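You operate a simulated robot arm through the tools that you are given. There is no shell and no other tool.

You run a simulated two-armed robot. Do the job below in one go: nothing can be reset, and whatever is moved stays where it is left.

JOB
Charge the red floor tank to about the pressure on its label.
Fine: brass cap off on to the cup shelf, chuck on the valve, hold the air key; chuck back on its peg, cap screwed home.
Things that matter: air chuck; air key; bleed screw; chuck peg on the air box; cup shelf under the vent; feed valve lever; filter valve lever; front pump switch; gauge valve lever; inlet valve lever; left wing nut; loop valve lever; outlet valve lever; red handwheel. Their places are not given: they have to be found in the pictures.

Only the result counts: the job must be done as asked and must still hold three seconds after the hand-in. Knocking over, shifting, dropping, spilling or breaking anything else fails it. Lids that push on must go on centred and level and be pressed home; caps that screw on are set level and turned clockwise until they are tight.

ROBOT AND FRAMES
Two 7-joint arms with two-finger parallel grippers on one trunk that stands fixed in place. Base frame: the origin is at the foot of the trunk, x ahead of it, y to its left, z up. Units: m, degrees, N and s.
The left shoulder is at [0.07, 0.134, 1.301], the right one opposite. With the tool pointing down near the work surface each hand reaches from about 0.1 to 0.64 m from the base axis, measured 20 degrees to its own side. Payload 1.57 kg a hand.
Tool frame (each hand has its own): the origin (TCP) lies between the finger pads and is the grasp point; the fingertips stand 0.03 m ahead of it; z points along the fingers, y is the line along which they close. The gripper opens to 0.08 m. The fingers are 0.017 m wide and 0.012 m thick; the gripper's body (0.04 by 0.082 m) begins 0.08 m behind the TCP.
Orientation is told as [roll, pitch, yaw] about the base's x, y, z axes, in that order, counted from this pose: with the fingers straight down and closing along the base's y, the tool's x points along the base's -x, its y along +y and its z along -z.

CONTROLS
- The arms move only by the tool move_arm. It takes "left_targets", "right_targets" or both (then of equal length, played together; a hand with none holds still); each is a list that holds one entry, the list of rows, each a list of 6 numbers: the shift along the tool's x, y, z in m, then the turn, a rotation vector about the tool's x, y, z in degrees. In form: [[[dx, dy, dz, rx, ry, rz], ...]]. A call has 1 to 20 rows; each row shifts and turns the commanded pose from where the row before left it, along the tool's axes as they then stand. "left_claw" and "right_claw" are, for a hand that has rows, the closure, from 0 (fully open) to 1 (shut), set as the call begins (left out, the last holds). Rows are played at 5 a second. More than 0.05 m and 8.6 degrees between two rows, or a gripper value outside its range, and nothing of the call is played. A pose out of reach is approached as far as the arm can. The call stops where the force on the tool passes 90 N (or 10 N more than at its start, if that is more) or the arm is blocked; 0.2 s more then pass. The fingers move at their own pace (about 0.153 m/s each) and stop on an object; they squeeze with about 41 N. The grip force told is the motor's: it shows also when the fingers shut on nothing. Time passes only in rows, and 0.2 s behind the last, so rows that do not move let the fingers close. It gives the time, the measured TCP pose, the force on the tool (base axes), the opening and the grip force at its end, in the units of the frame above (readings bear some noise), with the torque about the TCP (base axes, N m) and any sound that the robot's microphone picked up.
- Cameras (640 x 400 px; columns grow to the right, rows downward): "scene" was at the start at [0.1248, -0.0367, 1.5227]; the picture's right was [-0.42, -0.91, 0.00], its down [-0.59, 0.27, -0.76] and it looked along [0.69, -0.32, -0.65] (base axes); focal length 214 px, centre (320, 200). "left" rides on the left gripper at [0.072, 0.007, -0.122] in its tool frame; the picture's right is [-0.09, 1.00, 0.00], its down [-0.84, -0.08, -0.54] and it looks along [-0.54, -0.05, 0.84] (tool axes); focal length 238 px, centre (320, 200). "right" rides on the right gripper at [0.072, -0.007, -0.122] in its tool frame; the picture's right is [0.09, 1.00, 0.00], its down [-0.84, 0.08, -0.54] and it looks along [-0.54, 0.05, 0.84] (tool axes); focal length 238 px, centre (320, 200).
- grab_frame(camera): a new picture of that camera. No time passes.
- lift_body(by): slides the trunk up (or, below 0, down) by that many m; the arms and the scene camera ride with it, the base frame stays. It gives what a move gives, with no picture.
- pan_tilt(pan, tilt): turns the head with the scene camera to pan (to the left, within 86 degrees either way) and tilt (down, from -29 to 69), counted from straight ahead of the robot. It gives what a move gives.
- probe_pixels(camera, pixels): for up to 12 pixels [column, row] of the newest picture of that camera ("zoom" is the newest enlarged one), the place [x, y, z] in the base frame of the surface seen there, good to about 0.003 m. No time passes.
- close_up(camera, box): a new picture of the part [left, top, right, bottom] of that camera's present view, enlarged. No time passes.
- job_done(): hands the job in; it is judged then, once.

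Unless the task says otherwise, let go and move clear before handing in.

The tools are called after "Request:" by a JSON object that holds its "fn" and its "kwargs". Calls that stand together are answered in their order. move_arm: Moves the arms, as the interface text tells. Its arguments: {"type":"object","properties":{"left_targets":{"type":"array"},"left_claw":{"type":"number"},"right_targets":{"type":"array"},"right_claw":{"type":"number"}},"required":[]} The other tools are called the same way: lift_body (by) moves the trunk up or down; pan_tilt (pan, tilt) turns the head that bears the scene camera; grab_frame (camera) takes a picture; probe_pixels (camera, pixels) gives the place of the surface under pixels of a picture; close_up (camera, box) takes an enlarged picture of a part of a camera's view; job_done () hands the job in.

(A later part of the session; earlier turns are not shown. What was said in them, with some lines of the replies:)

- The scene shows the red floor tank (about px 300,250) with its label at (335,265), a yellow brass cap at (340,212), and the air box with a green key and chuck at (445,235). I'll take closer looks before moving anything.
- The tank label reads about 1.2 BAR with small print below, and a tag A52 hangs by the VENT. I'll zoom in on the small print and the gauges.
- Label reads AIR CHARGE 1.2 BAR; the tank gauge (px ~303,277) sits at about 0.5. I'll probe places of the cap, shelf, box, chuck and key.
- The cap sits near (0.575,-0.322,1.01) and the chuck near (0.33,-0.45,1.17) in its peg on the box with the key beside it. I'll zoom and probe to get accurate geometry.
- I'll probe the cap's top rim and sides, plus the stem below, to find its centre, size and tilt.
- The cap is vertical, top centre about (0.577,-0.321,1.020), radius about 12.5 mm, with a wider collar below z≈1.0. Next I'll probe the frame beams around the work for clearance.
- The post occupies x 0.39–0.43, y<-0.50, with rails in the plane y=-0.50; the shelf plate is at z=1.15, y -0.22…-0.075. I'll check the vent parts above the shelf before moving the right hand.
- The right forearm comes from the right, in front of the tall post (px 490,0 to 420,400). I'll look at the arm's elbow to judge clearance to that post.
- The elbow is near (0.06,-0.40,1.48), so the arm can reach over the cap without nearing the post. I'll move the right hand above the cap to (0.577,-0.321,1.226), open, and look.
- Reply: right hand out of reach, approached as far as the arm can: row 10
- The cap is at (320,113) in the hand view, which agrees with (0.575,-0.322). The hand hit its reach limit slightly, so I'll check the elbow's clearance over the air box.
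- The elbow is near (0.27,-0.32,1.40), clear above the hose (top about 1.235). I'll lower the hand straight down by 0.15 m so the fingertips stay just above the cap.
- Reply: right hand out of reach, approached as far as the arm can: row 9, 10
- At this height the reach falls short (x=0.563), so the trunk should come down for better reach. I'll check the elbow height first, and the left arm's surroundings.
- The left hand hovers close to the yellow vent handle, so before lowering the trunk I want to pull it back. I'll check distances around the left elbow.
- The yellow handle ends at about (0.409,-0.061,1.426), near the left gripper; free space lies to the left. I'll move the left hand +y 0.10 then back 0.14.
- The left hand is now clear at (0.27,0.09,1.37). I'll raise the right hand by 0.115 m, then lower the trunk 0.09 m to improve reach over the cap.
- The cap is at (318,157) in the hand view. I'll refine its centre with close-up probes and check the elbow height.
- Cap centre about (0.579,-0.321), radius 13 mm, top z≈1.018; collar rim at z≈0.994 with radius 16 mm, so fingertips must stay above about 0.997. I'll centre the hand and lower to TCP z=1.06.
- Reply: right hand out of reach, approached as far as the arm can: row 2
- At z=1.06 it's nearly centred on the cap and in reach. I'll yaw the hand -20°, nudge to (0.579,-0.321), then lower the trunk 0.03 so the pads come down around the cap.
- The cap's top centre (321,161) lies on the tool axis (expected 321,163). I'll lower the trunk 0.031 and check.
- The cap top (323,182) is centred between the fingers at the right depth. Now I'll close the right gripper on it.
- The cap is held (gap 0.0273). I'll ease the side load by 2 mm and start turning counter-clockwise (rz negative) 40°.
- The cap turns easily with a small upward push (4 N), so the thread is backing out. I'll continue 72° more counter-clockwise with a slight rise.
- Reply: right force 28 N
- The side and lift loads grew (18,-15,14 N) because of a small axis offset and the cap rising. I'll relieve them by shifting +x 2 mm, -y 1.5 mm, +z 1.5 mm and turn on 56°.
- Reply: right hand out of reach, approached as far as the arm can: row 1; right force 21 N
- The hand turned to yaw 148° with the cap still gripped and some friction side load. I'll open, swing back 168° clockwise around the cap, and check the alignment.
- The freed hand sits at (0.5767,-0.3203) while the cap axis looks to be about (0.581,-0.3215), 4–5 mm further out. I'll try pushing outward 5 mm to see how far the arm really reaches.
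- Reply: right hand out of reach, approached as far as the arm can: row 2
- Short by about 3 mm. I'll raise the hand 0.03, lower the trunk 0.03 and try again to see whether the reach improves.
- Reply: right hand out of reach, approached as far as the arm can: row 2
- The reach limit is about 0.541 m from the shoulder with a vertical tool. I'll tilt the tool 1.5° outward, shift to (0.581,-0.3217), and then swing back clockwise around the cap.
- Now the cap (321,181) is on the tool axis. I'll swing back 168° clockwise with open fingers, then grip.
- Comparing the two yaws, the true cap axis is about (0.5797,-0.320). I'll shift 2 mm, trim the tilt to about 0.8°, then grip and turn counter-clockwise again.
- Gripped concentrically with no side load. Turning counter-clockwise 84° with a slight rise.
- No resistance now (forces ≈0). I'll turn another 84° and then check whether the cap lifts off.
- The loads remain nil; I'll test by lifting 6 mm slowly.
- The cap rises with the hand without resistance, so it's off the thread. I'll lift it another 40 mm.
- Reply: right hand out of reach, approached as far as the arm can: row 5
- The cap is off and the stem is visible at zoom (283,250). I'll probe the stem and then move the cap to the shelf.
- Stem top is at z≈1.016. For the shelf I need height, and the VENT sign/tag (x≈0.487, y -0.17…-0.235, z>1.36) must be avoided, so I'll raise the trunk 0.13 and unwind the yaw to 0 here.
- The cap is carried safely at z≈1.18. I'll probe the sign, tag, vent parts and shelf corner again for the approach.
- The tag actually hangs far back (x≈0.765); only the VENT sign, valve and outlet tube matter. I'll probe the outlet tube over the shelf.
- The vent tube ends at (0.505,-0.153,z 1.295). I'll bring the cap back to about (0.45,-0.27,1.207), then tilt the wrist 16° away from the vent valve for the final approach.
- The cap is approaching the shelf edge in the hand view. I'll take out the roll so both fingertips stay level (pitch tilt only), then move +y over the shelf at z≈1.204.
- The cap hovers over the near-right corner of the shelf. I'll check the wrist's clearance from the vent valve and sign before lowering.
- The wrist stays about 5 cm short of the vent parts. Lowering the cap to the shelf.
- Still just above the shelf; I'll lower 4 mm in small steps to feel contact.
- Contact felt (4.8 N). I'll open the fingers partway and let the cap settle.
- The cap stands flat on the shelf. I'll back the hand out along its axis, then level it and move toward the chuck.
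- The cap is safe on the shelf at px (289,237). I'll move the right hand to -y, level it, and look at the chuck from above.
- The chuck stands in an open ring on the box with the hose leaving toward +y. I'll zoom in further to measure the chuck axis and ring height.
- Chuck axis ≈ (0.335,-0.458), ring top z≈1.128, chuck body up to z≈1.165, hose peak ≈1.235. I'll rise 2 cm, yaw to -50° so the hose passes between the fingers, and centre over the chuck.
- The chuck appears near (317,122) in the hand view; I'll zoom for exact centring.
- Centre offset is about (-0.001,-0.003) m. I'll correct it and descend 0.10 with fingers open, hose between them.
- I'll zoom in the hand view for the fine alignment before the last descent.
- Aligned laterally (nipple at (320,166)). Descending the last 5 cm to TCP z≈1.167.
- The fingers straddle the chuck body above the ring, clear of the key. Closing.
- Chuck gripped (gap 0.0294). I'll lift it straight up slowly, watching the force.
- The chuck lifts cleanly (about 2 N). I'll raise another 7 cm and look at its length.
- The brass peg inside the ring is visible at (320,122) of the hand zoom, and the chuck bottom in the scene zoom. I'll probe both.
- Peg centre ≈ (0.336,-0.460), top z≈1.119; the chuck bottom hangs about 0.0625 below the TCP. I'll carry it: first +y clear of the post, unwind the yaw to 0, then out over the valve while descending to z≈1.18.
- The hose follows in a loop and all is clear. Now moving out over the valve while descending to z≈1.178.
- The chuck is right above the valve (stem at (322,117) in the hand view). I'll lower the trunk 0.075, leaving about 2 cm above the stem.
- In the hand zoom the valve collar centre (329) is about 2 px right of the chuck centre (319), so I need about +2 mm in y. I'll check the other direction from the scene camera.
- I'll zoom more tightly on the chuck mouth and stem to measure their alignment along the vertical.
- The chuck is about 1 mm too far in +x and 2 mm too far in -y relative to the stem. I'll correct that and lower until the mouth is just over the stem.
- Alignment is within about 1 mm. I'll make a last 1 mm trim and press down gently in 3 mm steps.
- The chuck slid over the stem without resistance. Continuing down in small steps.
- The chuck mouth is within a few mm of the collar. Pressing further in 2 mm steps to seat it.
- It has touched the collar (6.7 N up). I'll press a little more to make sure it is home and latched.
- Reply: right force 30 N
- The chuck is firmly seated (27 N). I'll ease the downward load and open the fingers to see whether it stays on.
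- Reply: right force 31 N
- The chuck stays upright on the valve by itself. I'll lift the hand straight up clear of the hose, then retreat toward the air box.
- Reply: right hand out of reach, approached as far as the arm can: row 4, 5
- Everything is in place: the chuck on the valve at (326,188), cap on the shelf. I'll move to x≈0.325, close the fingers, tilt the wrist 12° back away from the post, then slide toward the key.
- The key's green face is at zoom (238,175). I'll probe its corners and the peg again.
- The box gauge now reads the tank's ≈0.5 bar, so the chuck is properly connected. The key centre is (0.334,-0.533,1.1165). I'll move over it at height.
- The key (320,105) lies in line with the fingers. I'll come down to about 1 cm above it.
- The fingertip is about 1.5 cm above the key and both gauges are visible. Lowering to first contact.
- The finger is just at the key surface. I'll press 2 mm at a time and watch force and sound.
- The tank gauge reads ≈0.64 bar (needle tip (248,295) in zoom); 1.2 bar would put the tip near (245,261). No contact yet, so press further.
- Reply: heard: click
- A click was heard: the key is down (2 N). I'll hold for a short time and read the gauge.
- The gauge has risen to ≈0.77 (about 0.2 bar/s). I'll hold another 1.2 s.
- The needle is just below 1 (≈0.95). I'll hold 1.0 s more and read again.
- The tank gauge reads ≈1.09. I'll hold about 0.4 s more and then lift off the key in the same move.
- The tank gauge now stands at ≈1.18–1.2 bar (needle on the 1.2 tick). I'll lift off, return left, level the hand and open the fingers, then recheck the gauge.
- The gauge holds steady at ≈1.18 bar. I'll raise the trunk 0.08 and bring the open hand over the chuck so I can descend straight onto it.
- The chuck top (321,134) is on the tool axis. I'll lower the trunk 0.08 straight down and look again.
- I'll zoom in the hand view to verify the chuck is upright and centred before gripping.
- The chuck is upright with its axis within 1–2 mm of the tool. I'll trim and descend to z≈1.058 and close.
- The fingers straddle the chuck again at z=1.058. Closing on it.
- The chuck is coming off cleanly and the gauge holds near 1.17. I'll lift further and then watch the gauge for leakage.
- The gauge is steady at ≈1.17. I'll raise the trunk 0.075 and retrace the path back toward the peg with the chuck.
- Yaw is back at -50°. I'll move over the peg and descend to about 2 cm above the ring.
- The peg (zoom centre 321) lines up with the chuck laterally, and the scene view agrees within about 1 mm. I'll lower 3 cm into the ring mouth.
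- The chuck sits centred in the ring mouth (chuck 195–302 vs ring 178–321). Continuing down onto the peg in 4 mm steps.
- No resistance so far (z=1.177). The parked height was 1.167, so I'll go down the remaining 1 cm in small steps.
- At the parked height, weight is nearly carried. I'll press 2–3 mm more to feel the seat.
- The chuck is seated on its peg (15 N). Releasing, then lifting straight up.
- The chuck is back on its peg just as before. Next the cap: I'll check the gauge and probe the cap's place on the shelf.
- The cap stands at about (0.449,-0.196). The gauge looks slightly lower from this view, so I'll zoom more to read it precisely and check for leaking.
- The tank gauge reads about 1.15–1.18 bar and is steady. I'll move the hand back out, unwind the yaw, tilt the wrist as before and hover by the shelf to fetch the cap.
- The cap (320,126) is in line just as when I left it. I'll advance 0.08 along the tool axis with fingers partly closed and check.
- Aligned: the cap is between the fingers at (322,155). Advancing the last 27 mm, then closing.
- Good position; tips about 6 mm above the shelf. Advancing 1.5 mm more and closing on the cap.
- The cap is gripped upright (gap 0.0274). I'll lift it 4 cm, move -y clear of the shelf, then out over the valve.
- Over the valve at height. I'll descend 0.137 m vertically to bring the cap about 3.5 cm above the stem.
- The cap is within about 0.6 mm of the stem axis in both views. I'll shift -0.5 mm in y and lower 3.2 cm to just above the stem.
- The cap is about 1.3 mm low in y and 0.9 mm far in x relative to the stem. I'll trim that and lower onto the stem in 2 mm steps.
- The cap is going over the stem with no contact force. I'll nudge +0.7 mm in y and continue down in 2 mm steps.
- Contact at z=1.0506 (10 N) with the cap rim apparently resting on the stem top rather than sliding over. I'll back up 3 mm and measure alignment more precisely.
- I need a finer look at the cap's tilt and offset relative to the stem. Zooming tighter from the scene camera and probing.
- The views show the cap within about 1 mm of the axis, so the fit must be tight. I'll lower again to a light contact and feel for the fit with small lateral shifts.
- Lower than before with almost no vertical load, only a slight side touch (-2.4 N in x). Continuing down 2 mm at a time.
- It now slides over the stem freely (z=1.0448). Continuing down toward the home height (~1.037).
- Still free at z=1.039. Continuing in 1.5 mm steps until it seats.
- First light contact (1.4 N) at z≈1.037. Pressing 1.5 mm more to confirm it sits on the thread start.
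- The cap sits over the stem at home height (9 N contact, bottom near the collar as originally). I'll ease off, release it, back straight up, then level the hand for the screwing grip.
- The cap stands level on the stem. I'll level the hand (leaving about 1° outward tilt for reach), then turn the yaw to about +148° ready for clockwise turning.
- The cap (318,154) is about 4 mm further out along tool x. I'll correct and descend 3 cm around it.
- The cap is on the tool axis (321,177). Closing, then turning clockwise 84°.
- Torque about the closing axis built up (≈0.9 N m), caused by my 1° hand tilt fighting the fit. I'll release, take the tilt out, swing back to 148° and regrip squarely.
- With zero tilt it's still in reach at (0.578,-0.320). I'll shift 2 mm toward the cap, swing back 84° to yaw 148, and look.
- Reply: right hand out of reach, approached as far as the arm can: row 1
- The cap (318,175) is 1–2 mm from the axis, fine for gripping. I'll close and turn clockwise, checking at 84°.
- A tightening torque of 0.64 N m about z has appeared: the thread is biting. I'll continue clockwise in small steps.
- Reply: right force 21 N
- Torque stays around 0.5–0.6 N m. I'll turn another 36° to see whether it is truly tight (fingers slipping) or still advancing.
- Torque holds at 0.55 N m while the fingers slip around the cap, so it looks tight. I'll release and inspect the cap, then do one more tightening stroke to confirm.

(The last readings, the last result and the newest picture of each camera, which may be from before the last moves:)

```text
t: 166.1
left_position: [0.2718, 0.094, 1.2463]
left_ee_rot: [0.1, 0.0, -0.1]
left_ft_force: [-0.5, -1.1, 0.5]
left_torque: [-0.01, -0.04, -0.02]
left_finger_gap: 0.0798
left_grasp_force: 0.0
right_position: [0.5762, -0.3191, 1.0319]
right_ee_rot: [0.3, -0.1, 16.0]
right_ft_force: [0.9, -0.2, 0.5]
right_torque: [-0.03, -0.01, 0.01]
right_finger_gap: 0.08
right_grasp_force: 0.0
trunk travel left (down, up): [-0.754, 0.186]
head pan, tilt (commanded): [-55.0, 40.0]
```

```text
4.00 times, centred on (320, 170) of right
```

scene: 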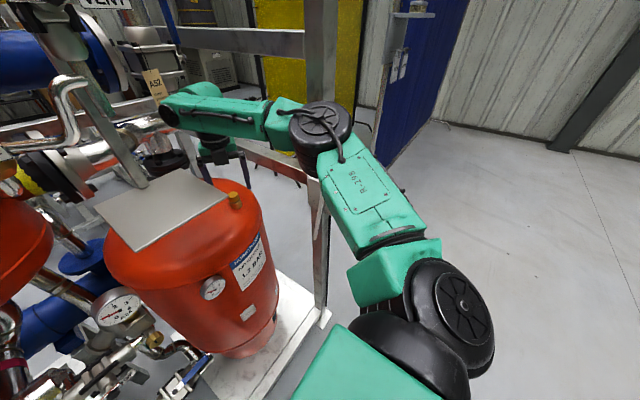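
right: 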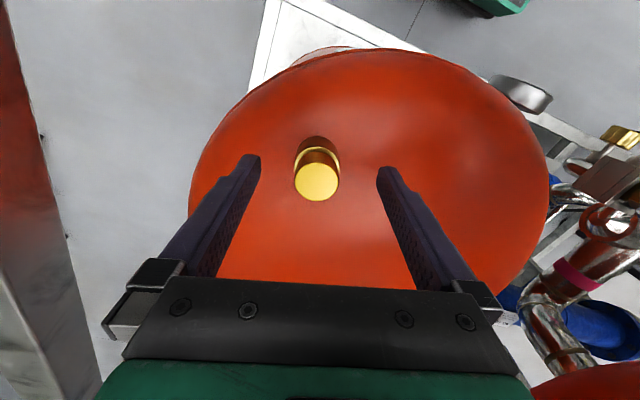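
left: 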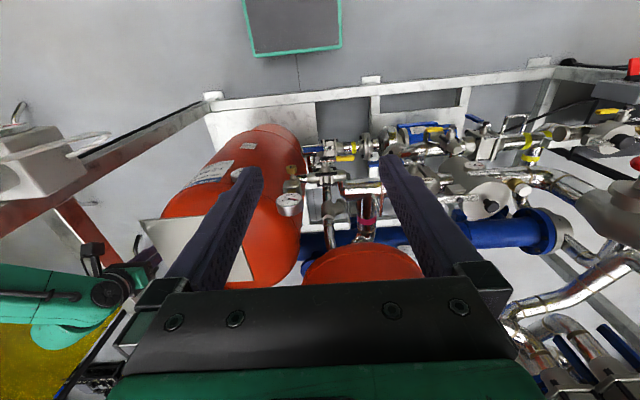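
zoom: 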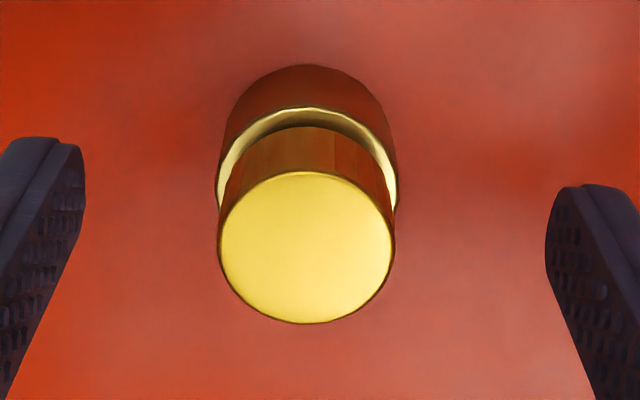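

The cap sits level with the same small gap to the collar as at the start. I'll recentre, swing back to 148° and do a confirming clockwise stroke.

Request:
{"fn": "move_arm", "kwargs": {"right_targets": [[[-0.002, -0.0019, 0, 0, 0, 0], [0, 0, 0, 0, 0, -8.4], [0, 0, 0, 0, 0, -8.4], [0, 0, 0, 0, 0, -8.4], [0, 0, 0, 0, 0, -8.4], [0, 0, 0, 0, 0, -8.4], [0, 0, 0, 0, 0, -8.4], [0, 0, 0, 0, 0, -8.4], [0, 0, 0, 0, 0, -8.4], [0, 0, 0, 0, 0, -8.4], [0, 0, 0, 0, 0, -8.4], [0, 0, 0, 0, 0, -8.4], [0, 0, 0, 0, 0, -8.4], [0, 0, 0, 0, 0, -8.4], [0, 0, 0, 0, 0, -8.4], [0, 0, 0, 0, 0, -8.4]]]}}

Request:
{"fn": "grab_frame", "kwargs": {"camera": "right"}}

Request:
{"fn": "move_arm", "kwargs": {"right_targets": [[[0, 0, 0, 0, 0, 0], [0, 0, 0, 0, 0, 0], [0, 0, 0, 0, 0, 0]]], "right_claw": 1}}

Request:
{"fn": "move_arm", "kwargs": {"right_targets": [[[0, 0, 0, 0, 0, 8], [0, 0, 0, 0, 0, 8]]]}}

Request:
{"fn": "move_arm", "kwargs": {"right_targets": [[[0, 0, 0, 0, 0, 8], [0, 0, 0, 0, 0, 8]]]}}

```text
t: 169.5
left_position: [0.273, 0.0936, 1.2465]
left_ee_rot: [0.0, -0.1, 0.0]
left_ft_force: [0.2, -0.2, -0.1]
left_torque: [-0.03, 0.02, 0.03]
left_finger_gap: 0.08
left_grasp_force: 0.0
right_position: [0.5761, -0.3196, 1.032]
right_ee_rot: [-0.2, 0.0, 142.2]
right_ft_force: [0.5, -0.6, 0.9]
right_torque: [-0.03, -0.01, 0.01]
right_finger_gap: 0.0801
right_grasp_force: 0.0
right hand out of reach, approached as far as the arm can: row 13
trunk travel left (down, up): [-0.754, 0.186]
head pan, tilt (commanded): [-55.0, 40.0]
```

```text
taken
```

right: 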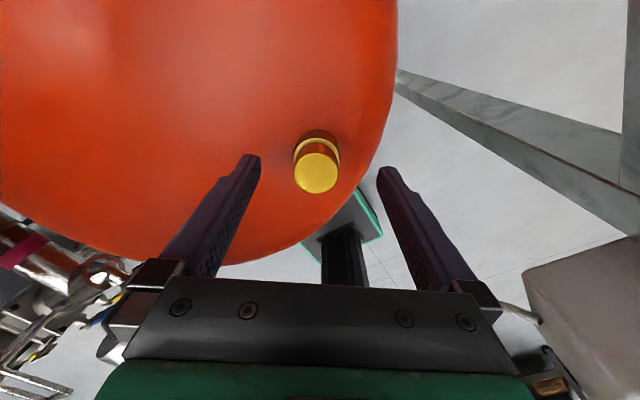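

```text
t: 170.3
left_position: [0.2743, 0.0959, 1.2455]
left_ee_rot: [0.0, 0.1, -0.1]
left_ft_force: [0.3, -0.2, 0.2]
left_torque: [0.02, 0.03, 0.0]
left_finger_gap: 0.0799
left_grasp_force: 0.0
right_position: [0.5772, -0.3178, 1.0304]
right_ee_rot: [-0.1, 0.0, 142.1]
right_ft_force: [5.5, 5.3, 0.7]
right_torque: [0.15, -0.13, 0.02]
right_finger_gap: 0.0274
right_grasp_force: 37.9
trunk travel left (down, up): [-0.754, 0.186]
head pan, tilt (commanded): [-55.0, 40.0]
```

```text
t: 170.9
left_position: [0.2748, 0.0973, 1.2462]
left_ee_rot: [-0.3, -0.1, 0.1]
left_ft_force: [0.1, 0.2, 0.0]
left_torque: [0.0, 0.04, 0.01]
left_finger_gap: 0.0795
left_grasp_force: 0.0
right_position: [0.5777, -0.3169, 1.0315]
right_ee_rot: [-0.2, -0.1, 126.0]
right_ft_force: [5.2, 11.3, 0.9]
right_torque: [0.2, 0.02, 0.45]
right_finger_gap: 0.0272
right_grasp_force: 37.7
trunk travel left (down, up): [-0.754, 0.186]
head pan, tilt (commanded): [-55.0, 40.0]
```

```text
t: 171.5
left_position: [0.2756, 0.0975, 1.2468]
left_ee_rot: [-0.1, 0.0, 0.0]
left_ft_force: [0.5, -0.2, -0.2]
left_torque: [-0.03, 0.01, -0.02]
left_finger_gap: 0.0798
left_grasp_force: 0.1
right_position: [0.5788, -0.3177, 1.0311]
right_ee_rot: [-0.2, 0.1, 109.9]
right_ft_force: [10.6, 10.0, 2.3]
right_torque: [0.13, -0.17, 0.57]
right_finger_gap: 0.0275
right_grasp_force: 37.8
trunk travel left (down, up): [-0.754, 0.186]
head pan, tilt (commanded): [-55.0, 40.0]
```

Torque reaches 0.45–0.57 N m straight away on regripping, so the cap is tight. I'll release, lift the hand clear and inspect everything.

Request:
{"fn": "move_arm", "kwargs": {"right_targets": [[[0, 0, 0, 0, 0, 0], [0, 0, 0, 0, 0, 0], [0, 0, 0, 0, 0, 0]]], "right_claw": 0}}

Request:
{"fn": "move_arm", "kwargs": {"right_targets": [[[0, 0, -0.01, 0, 0, 0], [0, 0, -0.015, 0, 0, 0], [0, 0, -0.02, 0, 0, 0], [0, 0, -0.02, 0, 0, 0], [0, 0, -0.02, 0, 0, 0]]]}}

Request:
{"fn": "lift_body", "kwargs": {"by": 0.1}}

Request:
{"fn": "grab_frame", "kwargs": {"camera": "scene"}}

Request:
{"fn": "close_up", "kwargs": {"camera": "scene", "box": [225, 200, 265, 240]}}

Request:
{"fn": "close_up", "kwargs": {"camera": "scene", "box": [216, 295, 236, 320]}}

```text
t: 172.3
left_position: [0.2726, 0.0926, 1.2461]
left_ee_rot: [-0.1, 0.1, 0.1]
left_ft_force: [0.3, -0.4, 0.1]
left_torque: [0.03, -0.02, 0.03]
left_finger_gap: 0.08
left_grasp_force: 0.1
right_position: [0.5756, -0.3207, 1.0322]
right_ee_rot: [-0.2, -0.2, 110.0]
right_ft_force: [0.0, -0.1, 0.1]
right_torque: [0.03, -0.01, 0.0]
right_finger_gap: 0.0799
right_grasp_force: 0.1
trunk travel left (down, up): [-0.754, 0.186]
head pan, tilt (commanded): [-55.0, 40.0]
```

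```text
t: 173.5
left_position: [0.2732, 0.0942, 1.2472]
left_ee_rot: [0.1, 0.0, -0.1]
left_ft_force: [0.8, -0.3, -0.4]
left_torque: [0.01, 0.01, 0.02]
left_finger_gap: 0.0797
left_grasp_force: 0.0
right_position: [0.5687, -0.3193, 1.1148]
right_ee_rot: [-0.3, 0.0, 110.0]
right_ft_force: [0.4, -0.4, -0.6]
right_torque: [0.02, 0.03, 0.02]
right_finger_gap: 0.0801
right_grasp_force: 0.1
right hand out of reach, approached as far as the arm can: row 4, 5
trunk travel left (down, up): [-0.754, 0.186]
head pan, tilt (commanded): [-55.0, 40.0]
```

```text
t: 174.8
left_position: [0.2728, 0.093, 1.3471]
left_ee_rot: [0.0, 0.1, 0.0]
left_ft_force: [0.3, -0.3, -0.2]
left_torque: [0.0, -0.01, 0.02]
left_finger_gap: 0.0802
left_grasp_force: 0.0
right_position: [0.5698, -0.3195, 1.2154]
right_ee_rot: [-0.3, -0.1, 110.1]
right_ft_force: [-0.3, 1.0, -0.5]
right_torque: [-0.01, 0.02, -0.02]
right_finger_gap: 0.0799
right_grasp_force: 0.2
trunk travel left (down, up): [-0.854, 0.086]
head pan, tilt (commanded): [-55.0, 40.0]
```

```text
taken
```

scene: 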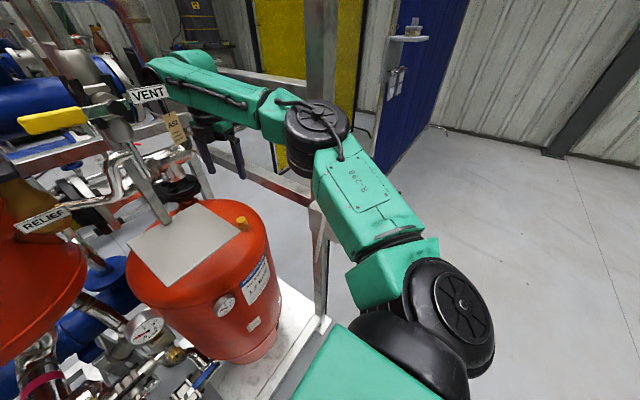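

```text
10.00 times, centred on (245, 220) of scene
```

zoom: 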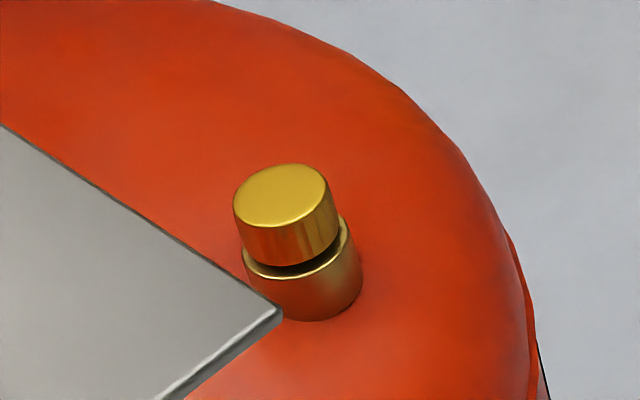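

```text
16.00 times, centred on (226, 308) of scene
```

zoom: 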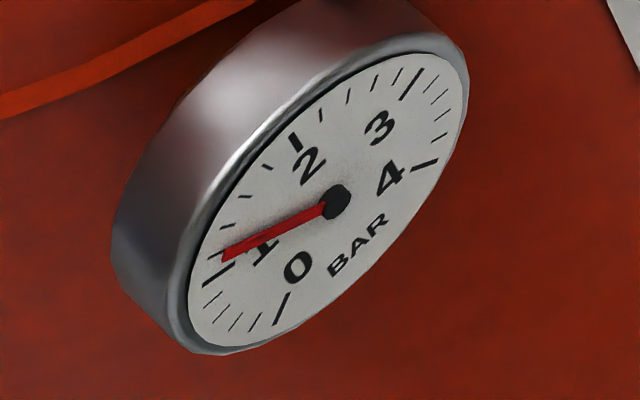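

The cap went down about 1.4 mm and is tight and level; correcting for parallax, the tank gauge reads ≈1.20 bar, unchanged since charging. I'll unwind the yaw and pull the hand back clear.

Request:
{"fn": "move_arm", "kwargs": {"right_targets": [[[0, 0, -0.01, 0, 0, 8], [0, 0, -0.01, 0, 0, 8], [0, 0, -0.01, 0, 0, 8], [0, 0, 0, 0, 0, 8], [0, 0, 0, 0, 0, 8], [0, 0, 0, 0, 0, 8], [0, 0, 0, 0, 0, 8], [0, 0, 0, 0, 0, 8], [0, 0, 0, 0, 0, 8], [0, 0, 0, 0, 0, 8], [0, 0, 0, 0, 0, 8], [0, 0, 0, 0, 0, 8], [0, 0, 0, 0, 0, 8], [0, 0, 0, 0, 0, 6]]]}}

Request:
{"fn": "move_arm", "kwargs": {"right_targets": [[[0.02, 0, -0.01, 0, 0, 0], [0.02, 0, -0.01, 0, 0, 0], [0.02, 0, -0.01, 0, 0, 0], [0.02, 0, -0.01, 0, 0, 0], [0.02, -0.005, -0.01, 0, 0, 0], [0.02, -0.005, 0, 0, 0, 0], [0.02, -0.005, 0, 0, 0, 0], [0.02, -0.01, 0, 0, 0, 0]]]}}

Request:
{"fn": "grab_frame", "kwargs": {"camera": "scene"}}

Request:
{"fn": "grab_frame", "kwargs": {"camera": "right"}}

Request:
{"fn": "close_up", "kwargs": {"camera": "scene", "box": [300, 165, 380, 255]}}

```text
t: 177.8
left_position: [0.2725, 0.0935, 1.3469]
left_ee_rot: [0.0, 0.0, 0.0]
left_ft_force: [-0.5, 0.5, 0.0]
left_torque: [-0.03, -0.01, -0.03]
left_finger_gap: 0.0801
left_grasp_force: 0.0
right_position: [0.5632, -0.3195, 1.2427]
right_ee_rot: [0.2, -0.4, -0.1]
right_ft_force: [0.1, -0.7, -0.4]
right_torque: [0.01, 0.0, 0.01]
right_finger_gap: 0.08
right_grasp_force: 0.1
right hand out of reach, approached as far as the arm can: row 2, 4
trunk travel left (down, up): [-0.854, 0.086]
head pan, tilt (commanded): [-55.0, 40.0]
```

```text
t: 179.6
left_position: [0.2708, 0.0928, 1.3463]
left_ee_rot: [0.0, 0.0, 0.0]
left_ft_force: [-0.3, -0.2, 0.2]
left_torque: [0.02, 0.01, -0.03]
left_finger_gap: 0.0805
left_grasp_force: 0.0
right_position: [0.4024, -0.3451, 1.2945]
right_ee_rot: [0.2, -0.4, 0.1]
right_ft_force: [-0.1, 0.2, -0.1]
right_torque: [0.07, 0.02, 0.02]
right_finger_gap: 0.0799
right_grasp_force: 0.1
trunk travel left (down, up): [-0.854, 0.086]
head pan, tilt (commanded): [-55.0, 40.0]
```

```text
taken
```

scene: 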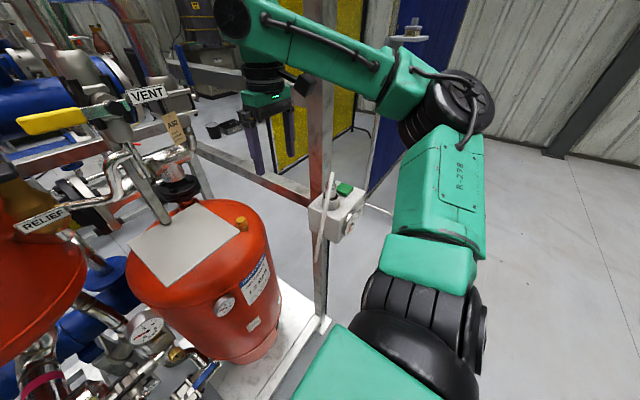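

```text
taken
```

right: 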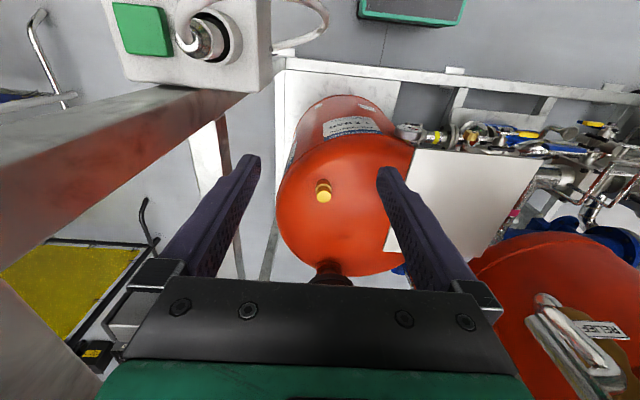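

```text
4.44 times, centred on (340, 210) of scene
```

zoom: 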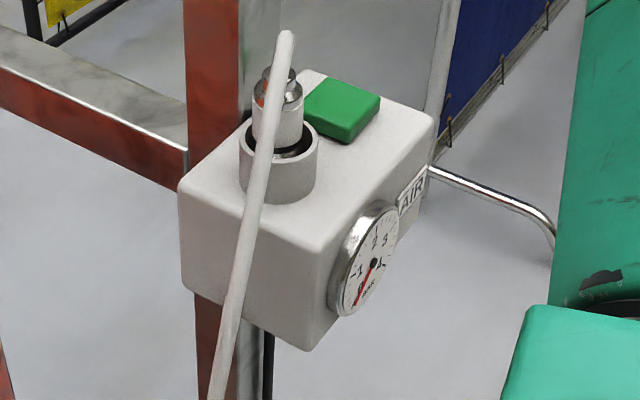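

The cap is screwed home on the tank valve and the shelf is empty. The chuck is on its peg, the key is up, and the tank gauge reads about 1.2 bar. Both hands are clear, so I'm handing the job in.

Request:
{"fn": "job_done", "kwargs": {}}

```text
The job is handed in.
```

I charged the red floor tank to about 1.2 bar, the pressure on its label, and handed the job in. No verdict came back with the hand-in.

- **Pressure:** the tank gauge started at about 0.6 bar and now reads about 1.2. It did not drop after I took the chuck off. My readings ranged from about 1.15 to 1.20 depending on the camera angle; allowing for the angle, the last one works out at 1.20.
- **Cap:** it is level and tight on the valve. When I regripped it and turned again, it resisted straight away and the fingers slipped round it. It sits with the same small gap to the collar as at the start.
- **Chuck and key:** the chuck is back on its peg on the air box and the air key is released.
- **Everything else:** I saw nothing else knocked over, shifted or dropped. The cup shelf is empty, and both hands are open and clear of the equipment.
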